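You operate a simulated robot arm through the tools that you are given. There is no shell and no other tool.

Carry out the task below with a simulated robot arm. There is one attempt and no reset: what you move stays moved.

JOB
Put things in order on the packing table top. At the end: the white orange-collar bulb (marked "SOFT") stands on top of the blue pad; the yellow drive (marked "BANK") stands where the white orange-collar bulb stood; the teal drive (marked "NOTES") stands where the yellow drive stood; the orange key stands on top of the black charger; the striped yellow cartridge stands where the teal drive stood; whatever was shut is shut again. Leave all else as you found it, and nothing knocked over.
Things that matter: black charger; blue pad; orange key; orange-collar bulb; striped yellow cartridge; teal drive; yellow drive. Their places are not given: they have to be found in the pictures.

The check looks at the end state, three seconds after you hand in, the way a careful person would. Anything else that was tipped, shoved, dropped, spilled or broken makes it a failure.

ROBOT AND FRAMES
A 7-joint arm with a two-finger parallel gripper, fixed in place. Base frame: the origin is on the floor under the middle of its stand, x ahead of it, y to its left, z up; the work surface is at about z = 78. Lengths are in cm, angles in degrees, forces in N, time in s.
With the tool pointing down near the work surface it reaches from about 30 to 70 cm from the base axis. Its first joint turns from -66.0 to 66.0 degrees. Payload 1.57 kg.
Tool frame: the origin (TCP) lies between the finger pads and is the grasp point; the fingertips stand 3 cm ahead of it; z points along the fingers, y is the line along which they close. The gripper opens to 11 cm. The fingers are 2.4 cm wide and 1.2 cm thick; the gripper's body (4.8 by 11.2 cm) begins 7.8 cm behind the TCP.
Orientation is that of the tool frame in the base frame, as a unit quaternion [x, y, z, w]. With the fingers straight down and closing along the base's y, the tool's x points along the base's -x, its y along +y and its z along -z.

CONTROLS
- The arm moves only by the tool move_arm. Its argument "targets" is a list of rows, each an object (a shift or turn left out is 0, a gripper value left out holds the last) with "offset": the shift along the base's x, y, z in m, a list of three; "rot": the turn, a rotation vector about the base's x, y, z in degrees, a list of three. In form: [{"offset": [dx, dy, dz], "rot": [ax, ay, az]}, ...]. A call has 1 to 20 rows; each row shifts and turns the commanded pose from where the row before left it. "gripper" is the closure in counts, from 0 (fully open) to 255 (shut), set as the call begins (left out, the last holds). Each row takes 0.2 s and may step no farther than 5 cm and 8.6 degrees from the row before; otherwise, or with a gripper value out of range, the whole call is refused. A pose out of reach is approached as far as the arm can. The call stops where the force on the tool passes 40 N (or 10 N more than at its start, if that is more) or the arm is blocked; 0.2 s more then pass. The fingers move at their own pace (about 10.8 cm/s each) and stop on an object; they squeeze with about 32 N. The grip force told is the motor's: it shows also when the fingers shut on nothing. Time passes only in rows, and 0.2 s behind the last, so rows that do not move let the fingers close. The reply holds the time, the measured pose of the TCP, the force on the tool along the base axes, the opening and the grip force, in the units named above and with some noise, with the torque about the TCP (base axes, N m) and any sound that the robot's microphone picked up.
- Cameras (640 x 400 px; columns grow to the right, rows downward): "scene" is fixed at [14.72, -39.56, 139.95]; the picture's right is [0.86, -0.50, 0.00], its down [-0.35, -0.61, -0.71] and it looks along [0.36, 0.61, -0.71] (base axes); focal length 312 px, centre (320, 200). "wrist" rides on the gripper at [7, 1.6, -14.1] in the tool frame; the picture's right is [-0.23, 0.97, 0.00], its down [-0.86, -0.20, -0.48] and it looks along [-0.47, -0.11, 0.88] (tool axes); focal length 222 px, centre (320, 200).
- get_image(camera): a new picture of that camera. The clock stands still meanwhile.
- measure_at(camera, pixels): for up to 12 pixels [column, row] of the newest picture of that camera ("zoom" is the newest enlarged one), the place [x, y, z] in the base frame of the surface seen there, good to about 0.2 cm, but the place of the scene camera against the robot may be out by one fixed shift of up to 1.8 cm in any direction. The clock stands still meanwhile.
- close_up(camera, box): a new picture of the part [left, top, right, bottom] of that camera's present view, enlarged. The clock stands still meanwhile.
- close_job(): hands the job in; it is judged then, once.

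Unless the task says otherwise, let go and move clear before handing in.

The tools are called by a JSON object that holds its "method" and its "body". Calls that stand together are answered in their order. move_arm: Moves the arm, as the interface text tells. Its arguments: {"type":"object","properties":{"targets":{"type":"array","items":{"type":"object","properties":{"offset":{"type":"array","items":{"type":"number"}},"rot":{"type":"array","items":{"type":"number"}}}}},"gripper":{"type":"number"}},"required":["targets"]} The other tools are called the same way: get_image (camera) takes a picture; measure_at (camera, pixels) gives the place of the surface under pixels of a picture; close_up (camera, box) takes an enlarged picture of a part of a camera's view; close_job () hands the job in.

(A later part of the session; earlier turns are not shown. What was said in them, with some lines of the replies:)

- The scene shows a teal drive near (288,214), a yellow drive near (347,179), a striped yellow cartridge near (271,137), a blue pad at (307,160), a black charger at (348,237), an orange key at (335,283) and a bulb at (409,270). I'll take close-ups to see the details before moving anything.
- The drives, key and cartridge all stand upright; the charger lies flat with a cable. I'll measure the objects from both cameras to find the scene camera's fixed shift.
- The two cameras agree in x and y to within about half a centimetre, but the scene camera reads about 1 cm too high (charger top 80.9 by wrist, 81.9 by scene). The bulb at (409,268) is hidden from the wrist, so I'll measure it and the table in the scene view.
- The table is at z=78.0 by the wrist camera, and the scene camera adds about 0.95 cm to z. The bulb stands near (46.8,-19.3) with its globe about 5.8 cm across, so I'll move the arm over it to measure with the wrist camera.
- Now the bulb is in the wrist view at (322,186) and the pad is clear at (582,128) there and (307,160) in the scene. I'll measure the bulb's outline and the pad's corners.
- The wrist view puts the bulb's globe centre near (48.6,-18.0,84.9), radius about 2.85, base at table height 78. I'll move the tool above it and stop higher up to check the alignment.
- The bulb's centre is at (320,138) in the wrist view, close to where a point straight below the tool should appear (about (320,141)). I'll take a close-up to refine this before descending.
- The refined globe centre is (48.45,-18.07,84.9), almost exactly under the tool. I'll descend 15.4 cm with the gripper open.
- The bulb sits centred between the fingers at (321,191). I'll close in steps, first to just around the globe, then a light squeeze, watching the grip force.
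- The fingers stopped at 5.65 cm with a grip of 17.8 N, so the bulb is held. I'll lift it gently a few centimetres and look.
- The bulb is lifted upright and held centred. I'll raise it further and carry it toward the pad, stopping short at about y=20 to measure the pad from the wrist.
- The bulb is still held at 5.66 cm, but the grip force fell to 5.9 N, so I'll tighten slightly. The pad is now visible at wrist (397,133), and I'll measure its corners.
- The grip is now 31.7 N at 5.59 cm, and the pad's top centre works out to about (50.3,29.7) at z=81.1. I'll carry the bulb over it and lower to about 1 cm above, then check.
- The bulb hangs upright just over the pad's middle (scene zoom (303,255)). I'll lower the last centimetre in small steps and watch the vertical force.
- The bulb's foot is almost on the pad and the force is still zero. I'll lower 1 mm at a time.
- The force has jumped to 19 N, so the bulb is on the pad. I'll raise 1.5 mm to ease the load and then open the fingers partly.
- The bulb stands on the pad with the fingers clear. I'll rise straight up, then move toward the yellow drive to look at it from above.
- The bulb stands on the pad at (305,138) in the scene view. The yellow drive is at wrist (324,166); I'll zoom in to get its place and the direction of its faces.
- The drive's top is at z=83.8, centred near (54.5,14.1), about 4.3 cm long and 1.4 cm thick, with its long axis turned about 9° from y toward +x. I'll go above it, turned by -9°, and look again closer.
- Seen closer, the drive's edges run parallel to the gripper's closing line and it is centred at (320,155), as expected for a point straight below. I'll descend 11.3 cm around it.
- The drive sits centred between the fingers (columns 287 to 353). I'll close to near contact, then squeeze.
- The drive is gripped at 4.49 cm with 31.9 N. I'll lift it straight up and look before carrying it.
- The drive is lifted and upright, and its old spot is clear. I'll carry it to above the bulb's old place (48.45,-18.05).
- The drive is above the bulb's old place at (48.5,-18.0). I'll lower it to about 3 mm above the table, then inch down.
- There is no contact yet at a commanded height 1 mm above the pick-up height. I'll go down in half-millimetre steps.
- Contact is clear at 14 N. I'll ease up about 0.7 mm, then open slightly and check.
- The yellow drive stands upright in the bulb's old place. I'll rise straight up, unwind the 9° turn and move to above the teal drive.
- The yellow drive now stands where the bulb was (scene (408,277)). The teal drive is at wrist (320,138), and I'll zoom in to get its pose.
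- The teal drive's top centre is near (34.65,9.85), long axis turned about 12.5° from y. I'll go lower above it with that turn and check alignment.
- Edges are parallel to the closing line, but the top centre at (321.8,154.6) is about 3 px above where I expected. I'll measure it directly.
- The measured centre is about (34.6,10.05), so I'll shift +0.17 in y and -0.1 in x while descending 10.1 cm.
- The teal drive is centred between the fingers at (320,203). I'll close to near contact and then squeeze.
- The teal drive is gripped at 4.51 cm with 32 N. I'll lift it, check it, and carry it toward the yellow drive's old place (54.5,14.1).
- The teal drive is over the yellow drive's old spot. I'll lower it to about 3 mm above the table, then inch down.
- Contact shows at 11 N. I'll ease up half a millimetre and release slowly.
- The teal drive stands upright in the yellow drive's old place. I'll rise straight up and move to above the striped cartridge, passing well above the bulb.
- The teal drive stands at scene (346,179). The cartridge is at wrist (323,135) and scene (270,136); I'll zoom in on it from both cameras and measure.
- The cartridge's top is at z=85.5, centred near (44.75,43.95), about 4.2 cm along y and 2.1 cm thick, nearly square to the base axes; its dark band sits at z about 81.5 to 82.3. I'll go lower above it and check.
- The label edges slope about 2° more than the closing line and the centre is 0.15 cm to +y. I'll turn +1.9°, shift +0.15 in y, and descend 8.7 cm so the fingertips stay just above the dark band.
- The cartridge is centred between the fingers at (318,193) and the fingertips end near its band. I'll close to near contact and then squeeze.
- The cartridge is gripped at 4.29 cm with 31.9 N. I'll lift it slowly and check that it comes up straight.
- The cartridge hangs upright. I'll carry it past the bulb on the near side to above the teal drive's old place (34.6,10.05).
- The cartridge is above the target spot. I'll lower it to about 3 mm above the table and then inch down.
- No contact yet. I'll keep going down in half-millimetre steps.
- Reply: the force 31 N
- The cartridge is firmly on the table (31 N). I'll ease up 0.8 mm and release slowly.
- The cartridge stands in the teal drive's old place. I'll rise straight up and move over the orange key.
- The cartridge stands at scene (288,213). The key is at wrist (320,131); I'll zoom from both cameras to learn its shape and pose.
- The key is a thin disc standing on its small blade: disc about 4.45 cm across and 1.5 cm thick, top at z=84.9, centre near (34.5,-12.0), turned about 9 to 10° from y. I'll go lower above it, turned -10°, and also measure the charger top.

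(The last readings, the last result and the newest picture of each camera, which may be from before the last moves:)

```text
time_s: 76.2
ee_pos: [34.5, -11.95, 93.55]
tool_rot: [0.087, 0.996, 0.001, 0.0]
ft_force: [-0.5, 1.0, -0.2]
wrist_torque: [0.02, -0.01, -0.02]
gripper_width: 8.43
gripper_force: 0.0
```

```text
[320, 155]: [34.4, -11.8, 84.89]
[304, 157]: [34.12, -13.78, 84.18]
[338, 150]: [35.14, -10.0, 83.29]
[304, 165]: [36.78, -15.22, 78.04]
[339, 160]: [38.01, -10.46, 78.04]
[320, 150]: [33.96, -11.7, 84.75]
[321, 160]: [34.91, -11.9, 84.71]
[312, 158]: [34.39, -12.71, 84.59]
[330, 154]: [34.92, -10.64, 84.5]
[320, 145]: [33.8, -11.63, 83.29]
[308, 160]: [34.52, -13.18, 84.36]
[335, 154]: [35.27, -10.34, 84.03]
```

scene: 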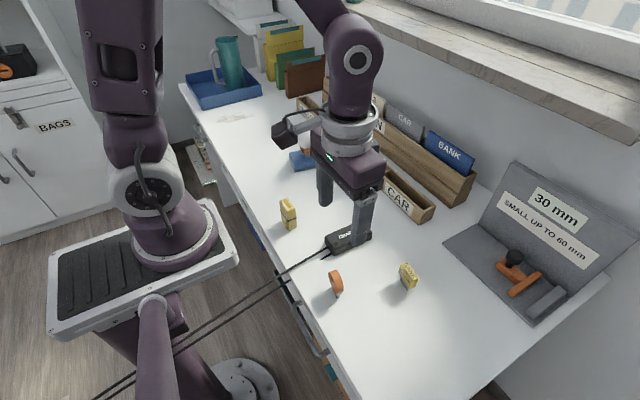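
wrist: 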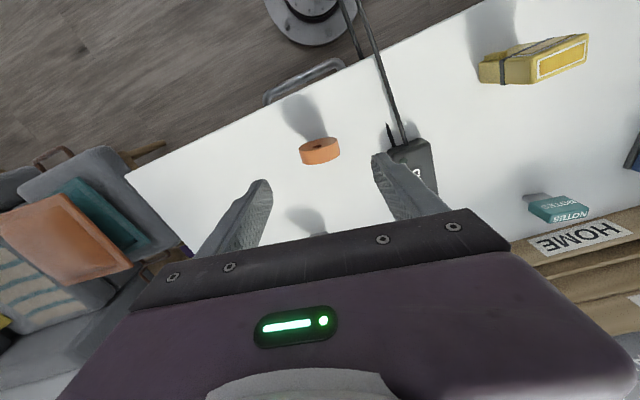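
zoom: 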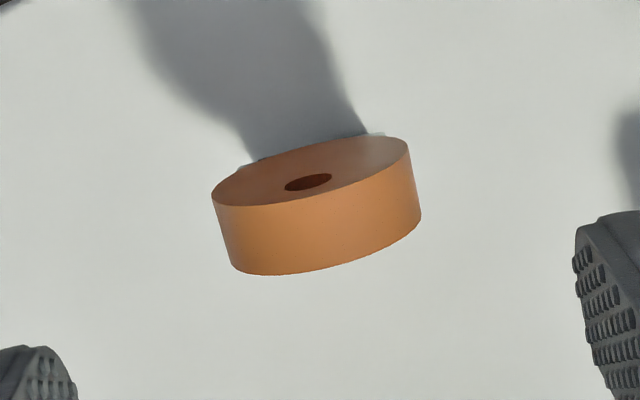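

The disc is centred below the tool, and its edges say the true turn is about -8°, so I'll turn back +2°. Then I'll descend 10.9 cm to the disc's middle height.

{"method": "move_arm", "body": {"targets": [{"offset": [0, -0.0008, -0.02], "rot": [0, 0, 2.0]}, {"offset": [0, 0, -0.025]}, {"offset": [0, 0, -0.025]}, {"offset": [0, 0, -0.02]}, {"offset": [0, 0, -0.012]}, {"offset": [0, 0, -0.0073]}, {"offset": [0, 0, 0]}, {"offset": [0, 0, 0]}], "gripper": 60}}

{"method": "get_image", "body": {"camera": "wrist"}}

{"method": "close_up", "body": {"camera": "scene", "box": [288, 240, 384, 300]}}

```text
time_s: 78.0
ee_pos: [34.42, -12.03, 82.58]
tool_rot: [0.07, 0.998, 0.0, 0.0]
ft_force: [0.6, 0.2, 0.0]
wrist_torque: [0.01, -0.01, -0.01]
gripper_width: 8.42
gripper_force: 0.1
```

```text
taken
```

wrist: 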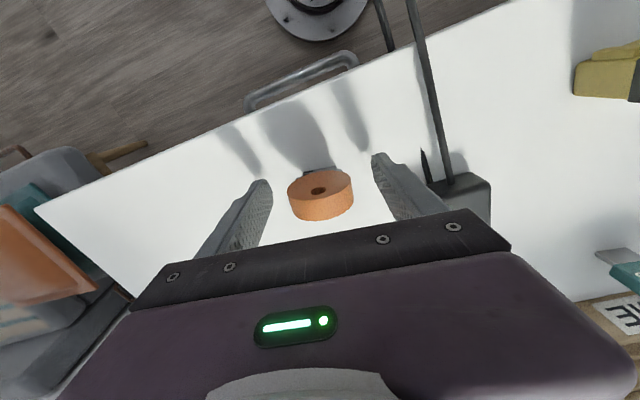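

```text
6.67 times, centred on (336, 270) of scene
```

zoom: 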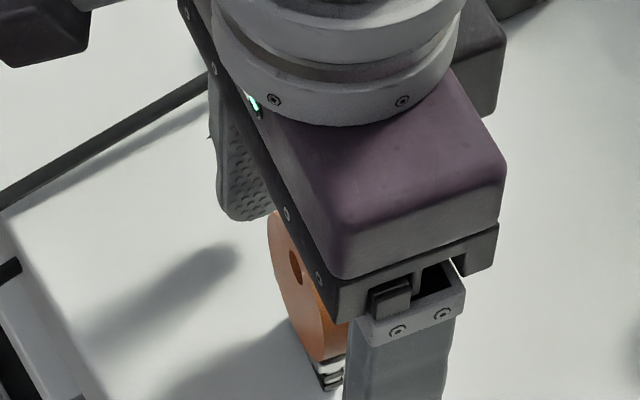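

The disc is centred at (320,195) between the fingers with no contact. I'll close to near contact and then squeeze.

{"method": "move_arm", "body": {"targets": [{"offset": [0, 0, 0]}, {"offset": [0, 0, 0]}, {"offset": [0, 0, 0]}], "gripper": 144}}

{"method": "move_arm", "body": {"targets": [{"offset": [0, 0, 0]}, {"offset": [0, 0, 0]}, {"offset": [0, 0, 0]}], "gripper": 172}}

{"method": "get_image", "body": {"camera": "wrist"}}

{"method": "close_up", "body": {"camera": "scene", "box": [288, 240, 384, 300]}}

```text
time_s: 78.8
ee_pos: [34.34, -11.9, 82.51]
tool_rot: [0.07, 0.998, 0.0, -0.001]
ft_force: [-0.4, 0.2, 0.3]
wrist_torque: [0.0, 0.01, 0.01]
gripper_width: 4.81
gripper_force: 0.0
```

```text
time_s: 79.6
ee_pos: [34.47, -12.04, 82.58]
tool_rot: [0.07, 0.998, 0.001, 0.001]
ft_force: [0.1, 0.1, 1.4]
wrist_torque: [0.03, 0.0, 0.02]
gripper_width: 4.48
gripper_force: 32.8
```

```text
taken
```

wrist: 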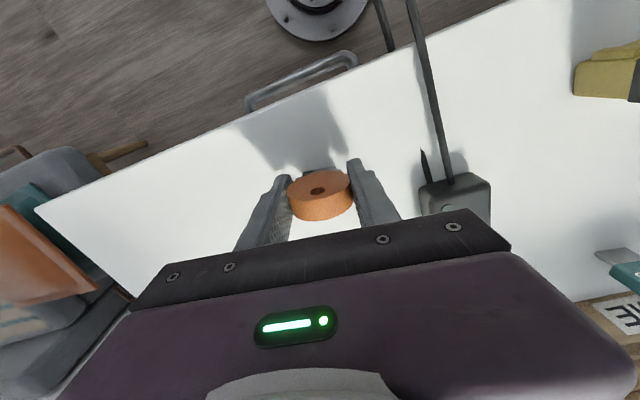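

```text
6.67 times, centred on (336, 270) of scene
```

zoom: 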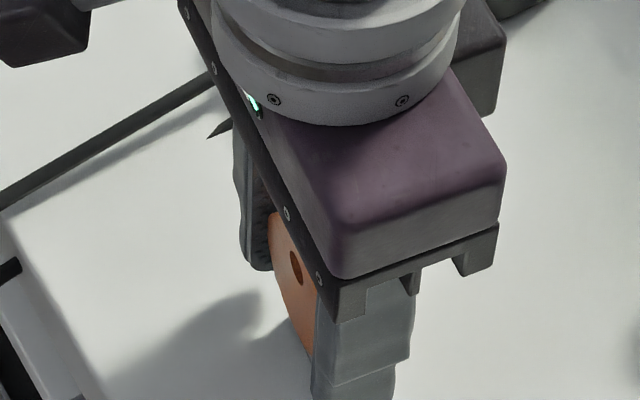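

The key is gripped at 4.48 cm with 32.8 N. I'll lift it gently 12 cm and check that it stays upright.

{"method": "move_arm", "body": {"targets": [{"offset": [0, 0, 0.005]}, {"offset": [0, 0, 0.015]}, {"offset": [0, 0, 0.025]}, {"offset": [0, 0, 0.025]}, {"offset": [0, 0, 0.025]}, {"offset": [0, 0, 0.02]}, {"offset": [0, 0, 0.005]}, {"offset": [0, 0, 0]}]}}

{"method": "get_image", "body": {"camera": "wrist"}}

{"method": "close_up", "body": {"camera": "scene", "box": [288, 190, 384, 250]}}

{"method": "close_up", "body": {"camera": "wrist", "box": [272, 140, 368, 200]}}

```text
time_s: 81.4
ee_pos: [34.61, -12.11, 94.58]
tool_rot: [0.07, 0.998, 0.0, 0.001]
ft_force: [0.4, 0.2, -0.2]
wrist_torque: [0.01, 0.03, 0.02]
gripper_width: 4.47
gripper_force: 32.0
```

```text
taken
```

wrist: 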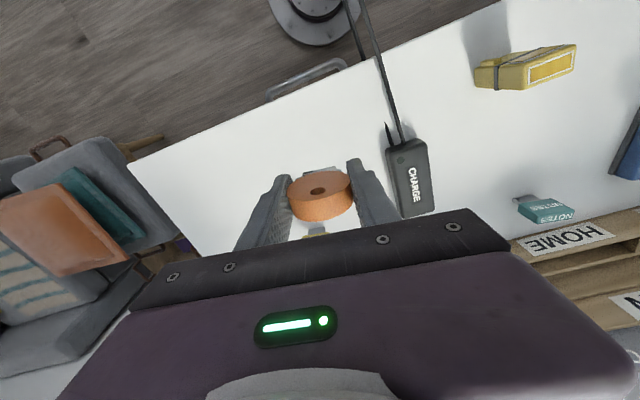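

```text
6.67 times, centred on (336, 220) of scene
```

zoom: 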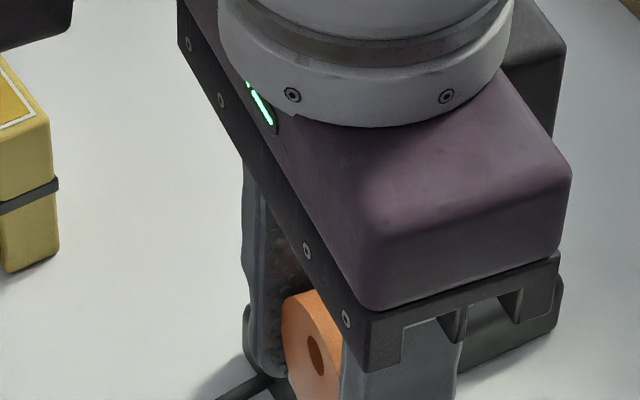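

```text
6.67 times, centred on (320, 170) of wrist
```

zoom: 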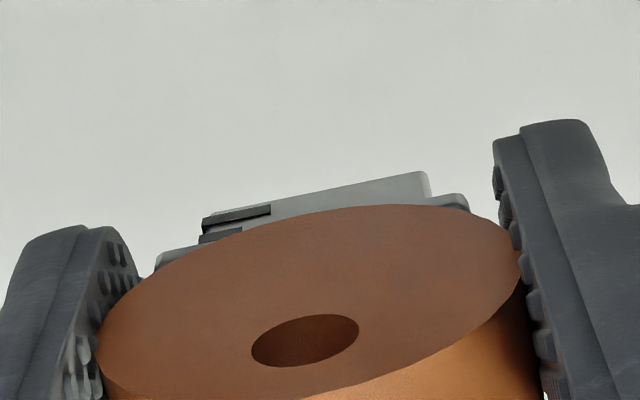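

The key is lifted and has not turned in the grip; its blade is about 2.3 cm wide along the closing line. The charger is visible at wrist (410,178), so I'll zoom and measure its top.

{"method": "close_up", "body": {"camera": "wrist", "box": [362, 128, 458, 224]}}

{"method": "measure_at", "body": {"camera": "wrist", "pixels": [[391, 154], [424, 143], [433, 208], [403, 216], [412, 180], [400, 165], [420, 160], [425, 195], [408, 205], [414, 185], [416, 170], [405, 185]]}}

```text
4.17 times, centred on (410, 176) of wrist
```

zoom: 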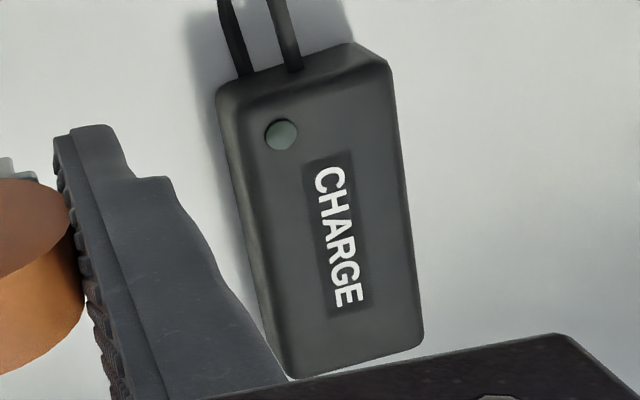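

```text
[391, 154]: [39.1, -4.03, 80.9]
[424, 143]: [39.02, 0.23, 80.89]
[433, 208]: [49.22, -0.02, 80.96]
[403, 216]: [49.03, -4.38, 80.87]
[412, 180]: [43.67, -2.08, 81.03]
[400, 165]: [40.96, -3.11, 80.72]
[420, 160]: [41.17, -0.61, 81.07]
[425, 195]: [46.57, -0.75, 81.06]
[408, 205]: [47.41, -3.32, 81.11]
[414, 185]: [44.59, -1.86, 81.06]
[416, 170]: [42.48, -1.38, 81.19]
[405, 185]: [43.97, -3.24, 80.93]
```

The charger's top corners are near (39.1,-4.0), (39.0,0.2), (49.2,0.0) and (49.0,-4.4), centre about (44.1,-2.1) at z=81.05. I'll carry the key above the centre, staying high.

{"method": "move_arm", "body": {"targets": [{"offset": [0.006, 0.0063, 0]}, {"offset": [0.012, 0.0125, 0]}, {"offset": [0.018, 0.019, 0]}, {"offset": [0.018, 0.019, 0]}, {"offset": [0.018, 0.019, 0]}, {"offset": [0.013, 0.0135, 0]}, {"offset": [0.0072, 0.0071, 0]}, {"offset": [0.003, 0.003, 0]}, {"offset": [0, 0, 0]}, {"offset": [0, 0, 0]}]}}

{"method": "get_image", "body": {"camera": "wrist"}}

{"method": "get_image", "body": {"camera": "scene"}}

```text
time_s: 83.6
ee_pos: [44.02, -2.01, 94.52]
tool_rot: [0.07, 0.998, -0.001, 0.0]
ft_force: [0.0, 0.7, -0.3]
wrist_torque: [0.02, 0.01, 0.01]
gripper_width: 4.44
gripper_force: 32.1
```

```text
taken
```

wrist: 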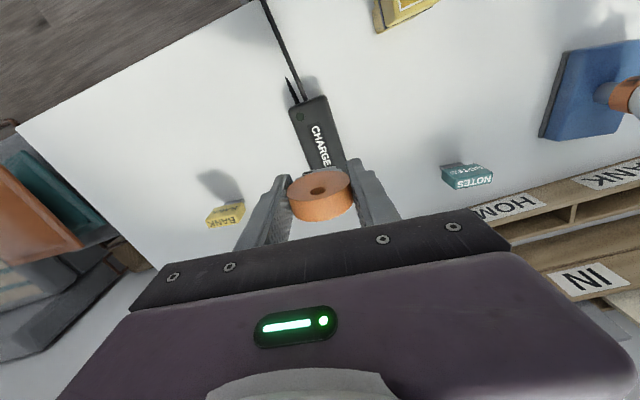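

```text
taken
```

scene: 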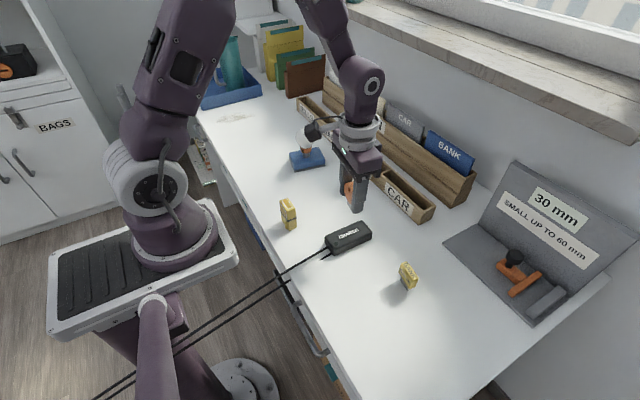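

The key is above the charger's middle. I'll lower it to about 5 mm above the charger and look.

{"method": "move_arm", "body": {"targets": [{"offset": [0, 0, -0.015]}, {"offset": [0, 0, -0.02]}, {"offset": [0, 0, -0.02]}, {"offset": [0, 0, -0.015]}, {"offset": [0, 0, -0.01]}, {"offset": [0, 0, -0.0045]}, {"offset": [0, 0, 0]}, {"offset": [0, 0, 0]}]}}

{"method": "close_up", "body": {"camera": "scene", "box": [300, 200, 396, 260]}}

{"method": "get_image", "body": {"camera": "wrist"}}

```text
time_s: 85.4
ee_pos: [44.01, -2.07, 86.13]
tool_rot: [0.069, 0.998, -0.001, 0.0]
ft_force: [0.3, 0.0, -0.4]
wrist_torque: [0.0, 0.02, 0.03]
gripper_width: 4.46
gripper_force: 31.8
```

```text
6.67 times, centred on (348, 230) of scene
```

zoom: 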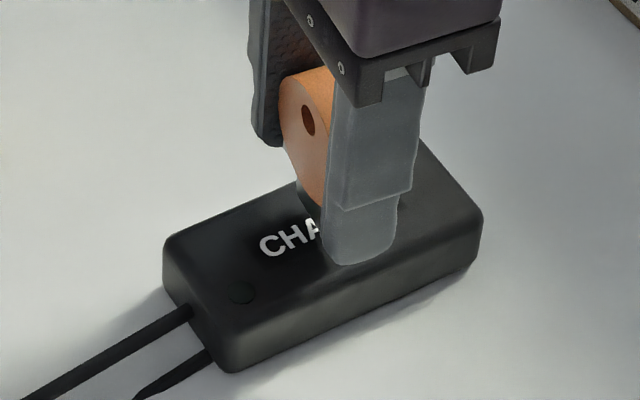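

```text
taken
```

wrist: 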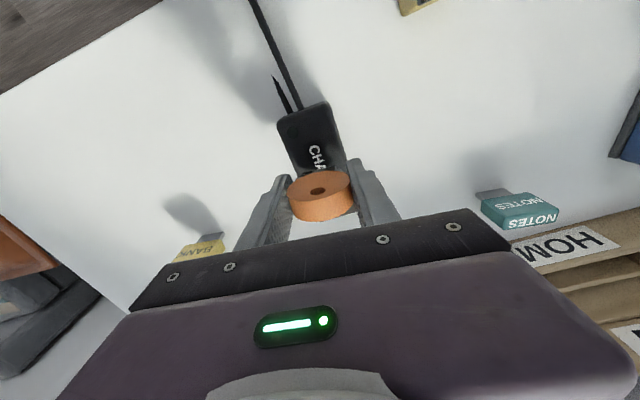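

The key hangs upright about 5 mm above the charger's centre. I'll go down slowly to contact.

{"method": "move_arm", "body": {"targets": [{"offset": [0, 0, -0.001]}, {"offset": [0, 0, -0.001]}, {"offset": [0, 0, -0.001]}, {"offset": [0, 0, 0]}]}}

{"method": "move_arm", "body": {"targets": [{"offset": [0, 0, -0.0005]}, {"offset": [0, 0, -0.0005]}, {"offset": [0, 0, 0]}]}}

```text
time_s: 86.4
ee_pos: [44.0, -2.01, 85.92]
tool_rot: [0.069, 0.998, 0.0, 0.001]
ft_force: [-0.1, -0.4, -1.2]
wrist_torque: [0.0, -0.01, -0.01]
gripper_width: 4.45
gripper_force: 31.7
```

```text
time_s: 87.2
ee_pos: [44.17, -2.19, 85.82]
tool_rot: [0.07, 0.998, 0.0, 0.0]
ft_force: [-0.8, 0.4, 0.0]
wrist_torque: [0.03, 0.03, 0.01]
gripper_width: 4.45
gripper_force: 31.8
```

No contact yet. I'll continue in half-millimetre steps, one at a time.

{"method": "move_arm", "body": {"targets": [{"offset": [0, 0, -0.0005]}, {"offset": [0, 0, 0]}]}}

{"method": "move_arm", "body": {"targets": [{"offset": [0, 0, -0.0005]}, {"offset": [0, 0, 0]}]}}

```text
time_s: 87.8
ee_pos: [44.05, -1.97, 85.75]
tool_rot: [0.07, 0.998, 0.0, 0.001]
ft_force: [0.5, -0.5, 0.0]
wrist_torque: [0.0, 0.02, 0.03]
gripper_width: 4.44
gripper_force: 32.4
```

```text
time_s: 88.4
ee_pos: [44.02, -2.04, 85.7]
tool_rot: [0.07, 0.998, 0.0, 0.0]
ft_force: [-1.3, -0.3, -1.4]
wrist_torque: [-0.03, 0.04, 0.01]
gripper_width: 4.44
gripper_force: 31.8
```

{"method": "move_arm", "body": {"targets": [{"offset": [0, 0, -0.0005]}, {"offset": [0, 0, 0]}]}}

{"method": "close_up", "body": {"camera": "scene", "box": [316, 205, 380, 245]}}

```text
time_s: 89.0
ee_pos: [44.02, -2.1, 85.75]
tool_rot: [0.07, 0.998, 0.0, 0.0]
ft_force: [-0.8, 0.6, -0.4]
wrist_torque: [0.01, 0.03, -0.02]
gripper_width: 4.48
gripper_force: 31.9
```

```text
10.00 times, centred on (348, 225) of scene
```

zoom: 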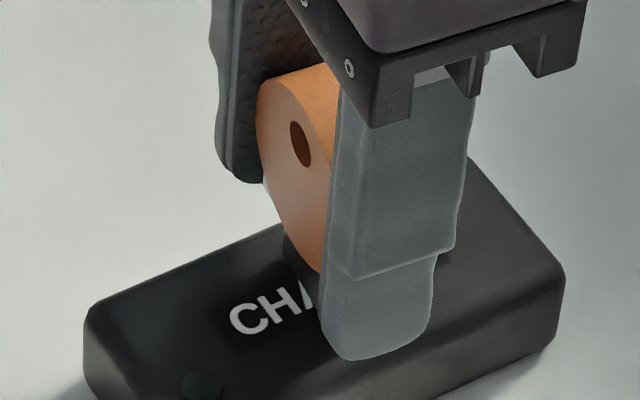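

The force is still near zero at the commanded 85.65. I'll continue in half-millimetre steps.

{"method": "move_arm", "body": {"targets": [{"offset": [0, 0, -0.0005]}, {"offset": [0, 0, 0]}]}}

{"method": "move_arm", "body": {"targets": [{"offset": [0, 0, -0.0005]}, {"offset": [0, 0, 0]}]}}

```text
time_s: 89.6
ee_pos: [44.13, -1.97, 85.63]
tool_rot: [0.07, 0.998, 0.001, 0.001]
ft_force: [0.6, 0.3, -0.3]
wrist_torque: [-0.01, -0.03, -0.02]
gripper_width: 4.45
gripper_force: 31.4
```

```text
time_s: 90.2
ee_pos: [43.91, -2.08, 85.63]
tool_rot: [0.07, 0.998, -0.001, 0.0]
ft_force: [0.7, 0.7, 0.5]
wrist_torque: [0.0, -0.01, -0.03]
gripper_width: 4.41
gripper_force: 32.0
```

{"method": "move_arm", "body": {"targets": [{"offset": [0, 0, -0.0005]}, {"offset": [0, 0, 0]}]}}

{"method": "move_arm", "body": {"targets": [{"offset": [0, 0, -0.0005]}, {"offset": [0, 0, 0]}]}}

{"method": "get_image", "body": {"camera": "wrist"}}

{"method": "close_up", "body": {"camera": "wrist", "box": [272, 140, 368, 200]}}

```text
time_s: 90.8
ee_pos: [43.99, -1.97, 85.52]
tool_rot: [0.07, 0.998, 0.0, 0.0]
ft_force: [-0.6, -0.6, 6.1]
wrist_torque: [0.04, 0.04, 0.0]
gripper_width: 4.44
gripper_force: 31.9
```

```text
time_s: 91.4
ee_pos: [44.02, -2.15, 85.52]
tool_rot: [0.069, 0.998, 0.0, 0.001]
ft_force: [-0.4, 0.0, 21.7]
wrist_torque: [0.36, -0.09, 0.0]
gripper_width: 4.44
gripper_force: 31.7
```

```text
taken
```

wrist: 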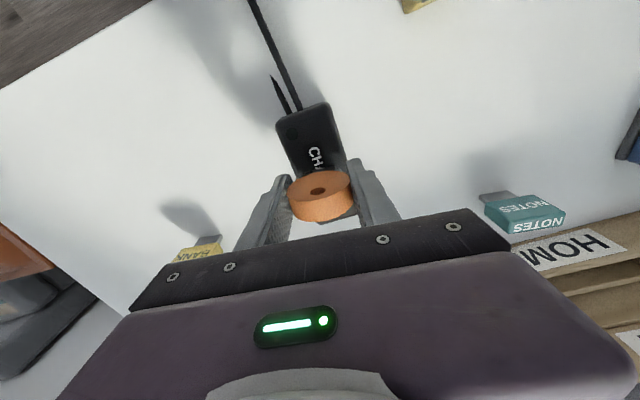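

```text
6.67 times, centred on (320, 170) of wrist
```

zoom: 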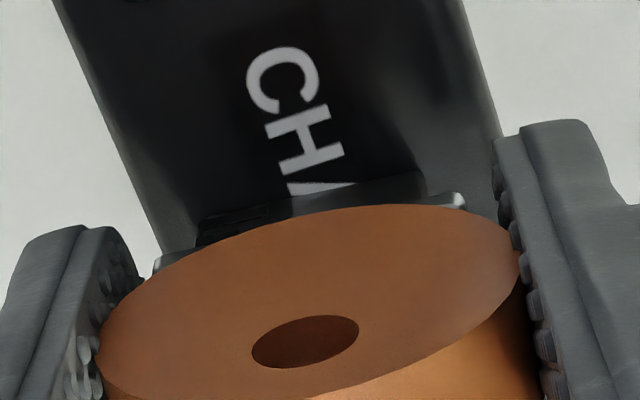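

Contact shows at 22 N with no sideways shift of the key. I'll ease up 0.7 mm and release gradually.

{"method": "move_arm", "body": {"targets": [{"offset": [0, 0, 0.0005]}, {"offset": [0, 0, 0]}]}}

{"method": "move_arm", "body": {"targets": [{"offset": [0, 0, 0.0002]}, {"offset": [0, 0, 0]}]}}

```text
time_s: 92.0
ee_pos: [44.02, -2.16, 85.57]
tool_rot: [0.069, 0.998, 0.0, 0.001]
ft_force: [2.3, 1.2, 15.4]
wrist_torque: [0.31, -0.13, 0.0]
gripper_width: 4.47
gripper_force: 32.1
```

```text
time_s: 92.6
ee_pos: [43.99, -2.05, 85.47]
tool_rot: [0.07, 0.998, 0.0, 0.0]
ft_force: [1.6, -0.9, 9.1]
wrist_torque: [0.12, -0.1, -0.04]
gripper_width: 4.43
gripper_force: 31.8
```

About 9 N remains and the torque shows the +y end of the blade touching first, a tiny tilt that will settle on release. I'll ease up a little more and loosen the grip to almost nothing so the key settles between the fingers.

{"method": "move_arm", "body": {"targets": [{"offset": [0, 0, 0.0003]}, {"offset": [0, 0, 0]}]}}

{"method": "move_arm", "body": {"targets": [{"offset": [0, 0, 0]}, {"offset": [0, 0, 0]}, {"offset": [0, 0, 0]}], "gripper": 151}}

{"method": "get_image", "body": {"camera": "wrist"}}

{"method": "close_up", "body": {"camera": "scene", "box": [316, 205, 380, 245]}}

```text
time_s: 93.2
ee_pos: [43.96, -1.97, 85.53]
tool_rot: [0.069, 0.998, 0.0, -0.001]
ft_force: [-0.4, -1.9, 4.0]
wrist_torque: [0.01, 0.01, -0.02]
gripper_width: 4.45
gripper_force: 32.1
```

```text
time_s: 94.0
ee_pos: [44.01, -2.07, 85.47]
tool_rot: [0.069, 0.998, 0.0, 0.0]
ft_force: [0.3, 0.0, 0.5]
wrist_torque: [-0.02, 0.02, -0.02]
gripper_width: 4.56
gripper_force: 0.2
```

```text
taken
```

wrist: 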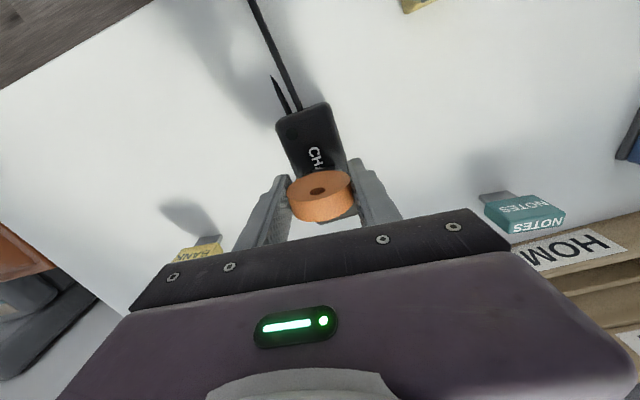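

```text
10.00 times, centred on (348, 225) of scene
```

zoom: 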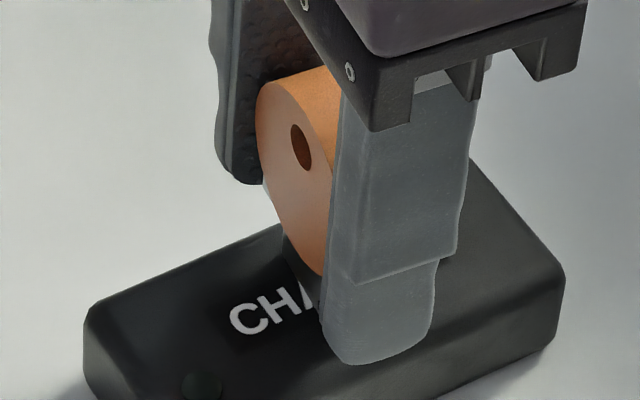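

The fingers are at 4.56 cm with no grip force and the key is still upright. I'll wait briefly and check before opening wider.

{"method": "move_arm", "body": {"targets": [{"offset": [0, 0, 0]}, {"offset": [0, 0, 0]}, {"offset": [0, 0, 0]}, {"offset": [0, 0, 0]}, {"offset": [0, 0, 0]}], "gripper": 146}}

{"method": "close_up", "body": {"camera": "wrist", "box": [272, 150, 368, 210]}}

{"method": "close_up", "body": {"camera": "scene", "box": [316, 205, 380, 245]}}

```text
time_s: 95.2
ee_pos: [44.15, -2.13, 85.55]
tool_rot: [0.07, 0.998, -0.001, 0.0]
ft_force: [-0.6, 0.7, 0.2]
wrist_torque: [-0.02, -0.01, -0.02]
gripper_width: 4.69
gripper_force: 0.1
```

```text
6.67 times, centred on (320, 180) of wrist
```

zoom: 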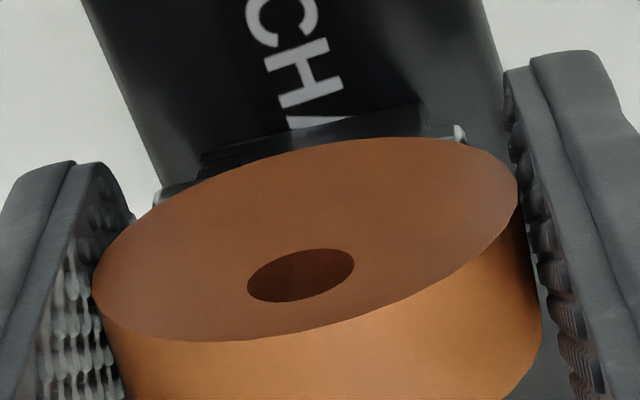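

```text
10.00 times, centred on (348, 225) of scene
```

zoom: 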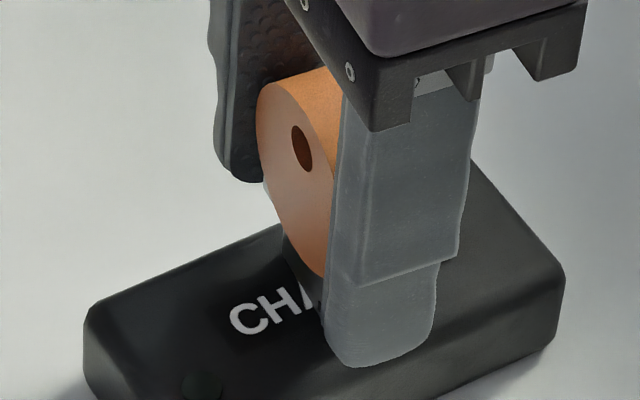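

The key stands by itself with gaps at the fingers. I'll open wide and look again.

{"method": "move_arm", "body": {"targets": [{"offset": [0, 0, 0]}, {"offset": [0, 0, 0]}, {"offset": [0, 0, 0]}, {"offset": [0, 0, 0]}], "gripper": 80}}

{"method": "close_up", "body": {"camera": "wrist", "box": [256, 140, 384, 220]}}

{"method": "close_up", "body": {"camera": "scene", "box": [316, 205, 380, 245]}}

```text
time_s: 96.2
ee_pos: [44.04, -2.08, 85.65]
tool_rot: [0.07, 0.998, 0.0, 0.0]
ft_force: [0.2, 0.8, 0.5]
wrist_torque: [0.03, 0.02, -0.01]
gripper_width: 7.56
gripper_force: 0.1
```

```text
5.00 times, centred on (320, 180) of wrist
```

zoom: 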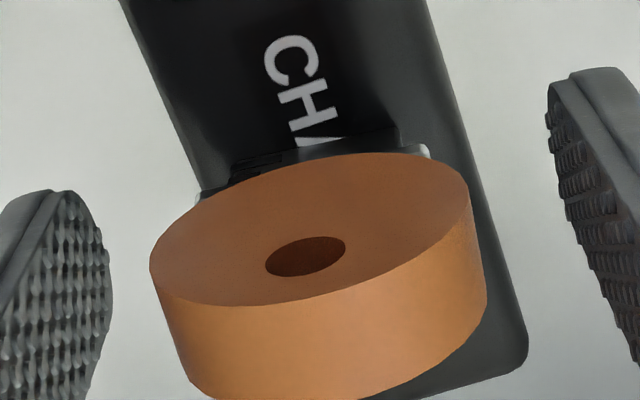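

```text
10.00 times, centred on (348, 225) of scene
```

zoom: 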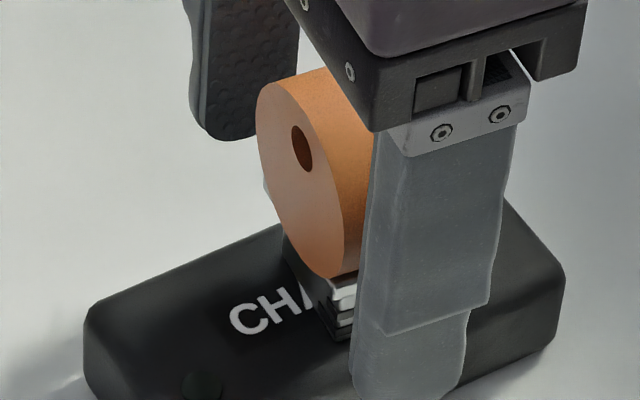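

The key stands free on the charger. I'll rise straight up, well clear, and move back toward the starting pose.

{"method": "move_arm", "body": {"targets": [{"offset": [0, 0, 0.01]}, {"offset": [0, 0, 0.02]}, {"offset": [0, 0, 0.03]}, {"offset": [0, 0, 0.04]}, {"offset": [0, 0, 0.04]}, {"offset": [0, 0, 0.04]}, {"offset": [0, 0, 0.035]}, {"offset": [0, 0, 0], "rot": [0, 0, 4]}, {"offset": [0, 0, 0], "rot": [0, 0, 4]}, {"offset": [0, 0, 0]}], "gripper": 80}}

{"method": "get_image", "body": {"camera": "wrist"}}

{"method": "get_image", "body": {"camera": "scene"}}

{"method": "close_up", "body": {"camera": "scene", "box": [260, 190, 440, 302]}}

```text
time_s: 98.4
ee_pos: [44.11, -2.11, 106.97]
tool_rot: [-0.001, 1.0, 0.001, 0.0]
ft_force: [1.1, 0.3, 0.1]
wrist_torque: [0.04, 0.01, 0.01]
gripper_width: 7.55
gripper_force: 0.0
```

```text
taken
```

wrist: 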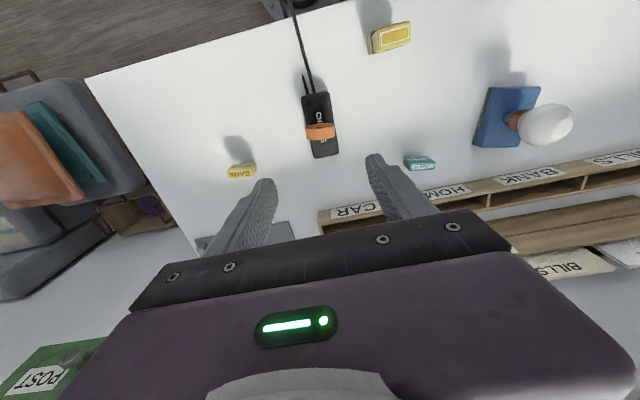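

```text
taken
```

scene: 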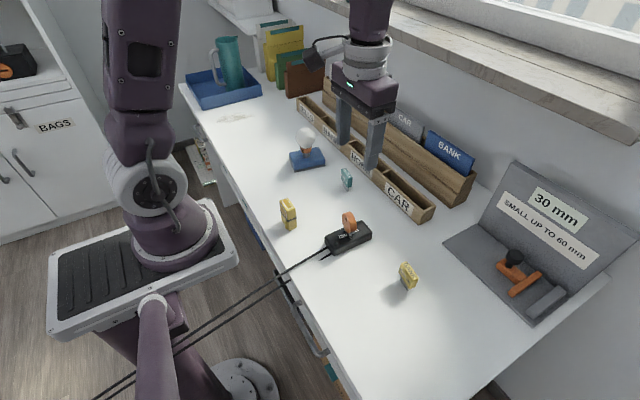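

```text
3.56 times, centred on (350, 246) of scene
```

zoom: 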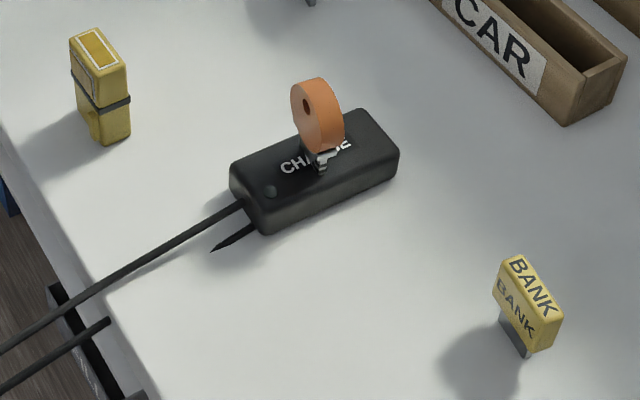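

All five pieces appear upright and in place: key on the charger at scene (349,224), cartridge (288,214), teal drive (346,179), yellow drive (408,276), bulb on the pad (306,140). I'll measure the positions for a final check.

{"method": "measure_at", "body": {"camera": "wrist", "pixels": [[243, 172], [421, 164], [393, 38], [320, 131], [545, 124], [485, 110], [232, 174], [254, 171], [408, 165], [433, 164], [375, 44], [410, 33]]}}

{"method": "close_up", "body": {"camera": "scene", "box": [260, 110, 380, 190]}}

{"method": "close_up", "body": {"camera": "scene", "box": [317, 200, 381, 240]}}

```text
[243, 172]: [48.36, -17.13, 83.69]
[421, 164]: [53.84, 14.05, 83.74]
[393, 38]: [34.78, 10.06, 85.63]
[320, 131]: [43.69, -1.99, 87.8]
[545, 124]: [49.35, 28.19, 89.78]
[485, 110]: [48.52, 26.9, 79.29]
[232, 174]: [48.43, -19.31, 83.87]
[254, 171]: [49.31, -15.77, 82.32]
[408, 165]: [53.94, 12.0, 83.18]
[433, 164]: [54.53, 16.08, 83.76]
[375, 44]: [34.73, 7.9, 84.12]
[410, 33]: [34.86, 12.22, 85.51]
```

```text
5.00 times, centred on (320, 150) of scene
```

zoom: 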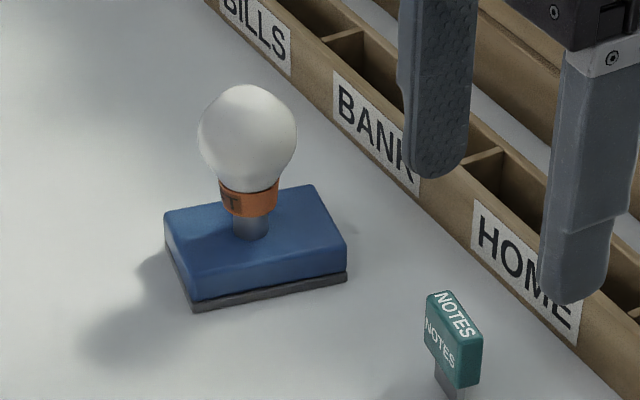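

```text
10.00 times, centred on (349, 220) of scene
```

zoom: 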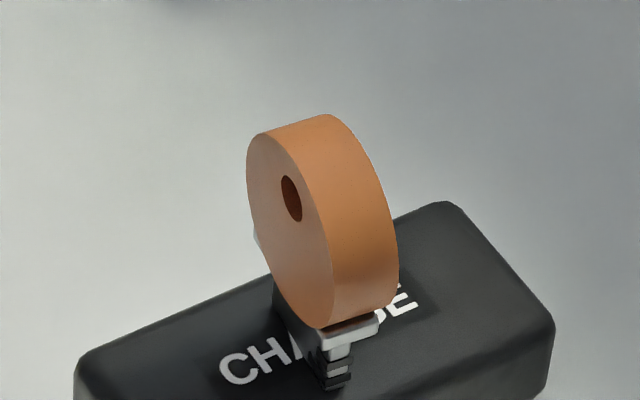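

Every measured position agrees with its target: yellow drive about (48.6,-17.7), teal (54.2,14.1), cartridge (34.8,10.1), key upright on the charger and bulb upright on the pad. The gripper is empty and well clear, nothing was opened, so I'm handing in.

{"method": "close_job", "body": {}}

```text
The job is handed in.
```

All five moves are done and the job is handed in; the judging result hasn't come back. My last check before handing in showed everything upright and the gripper empty and clear.

| Item | Where it stands now | Measured place (x, y in cm) |
|---|---|---|
| White orange-collar bulb ("SOFT") | on top of the blue pad | about (50.2, 29.8) when released |
| Yellow drive ("BANK") | where the bulb stood | about (48.6, -17.7) |
| Teal drive ("NOTES") | where the yellow drive stood | about (54.2, 14.1) |
| Striped yellow cartridge | where the teal drive stood | about (34.8, 10.1) |
| Orange key | standing on the middle of the black charger | about (43.7, -2.0) |

- **Placement accuracy:** the drives and cartridge are within about 0.5 cm of the spots I measured for them.
- **Key on the charger:** it stands on its thin blade, and one end touched the charger slightly before the other. It settled upright when I let go and stayed upright as I moved away.
- **Everything else:** I opened nothing, so there was nothing to shut again. The pad and charger look unmoved, and I saw no sign of anything else disturbed.
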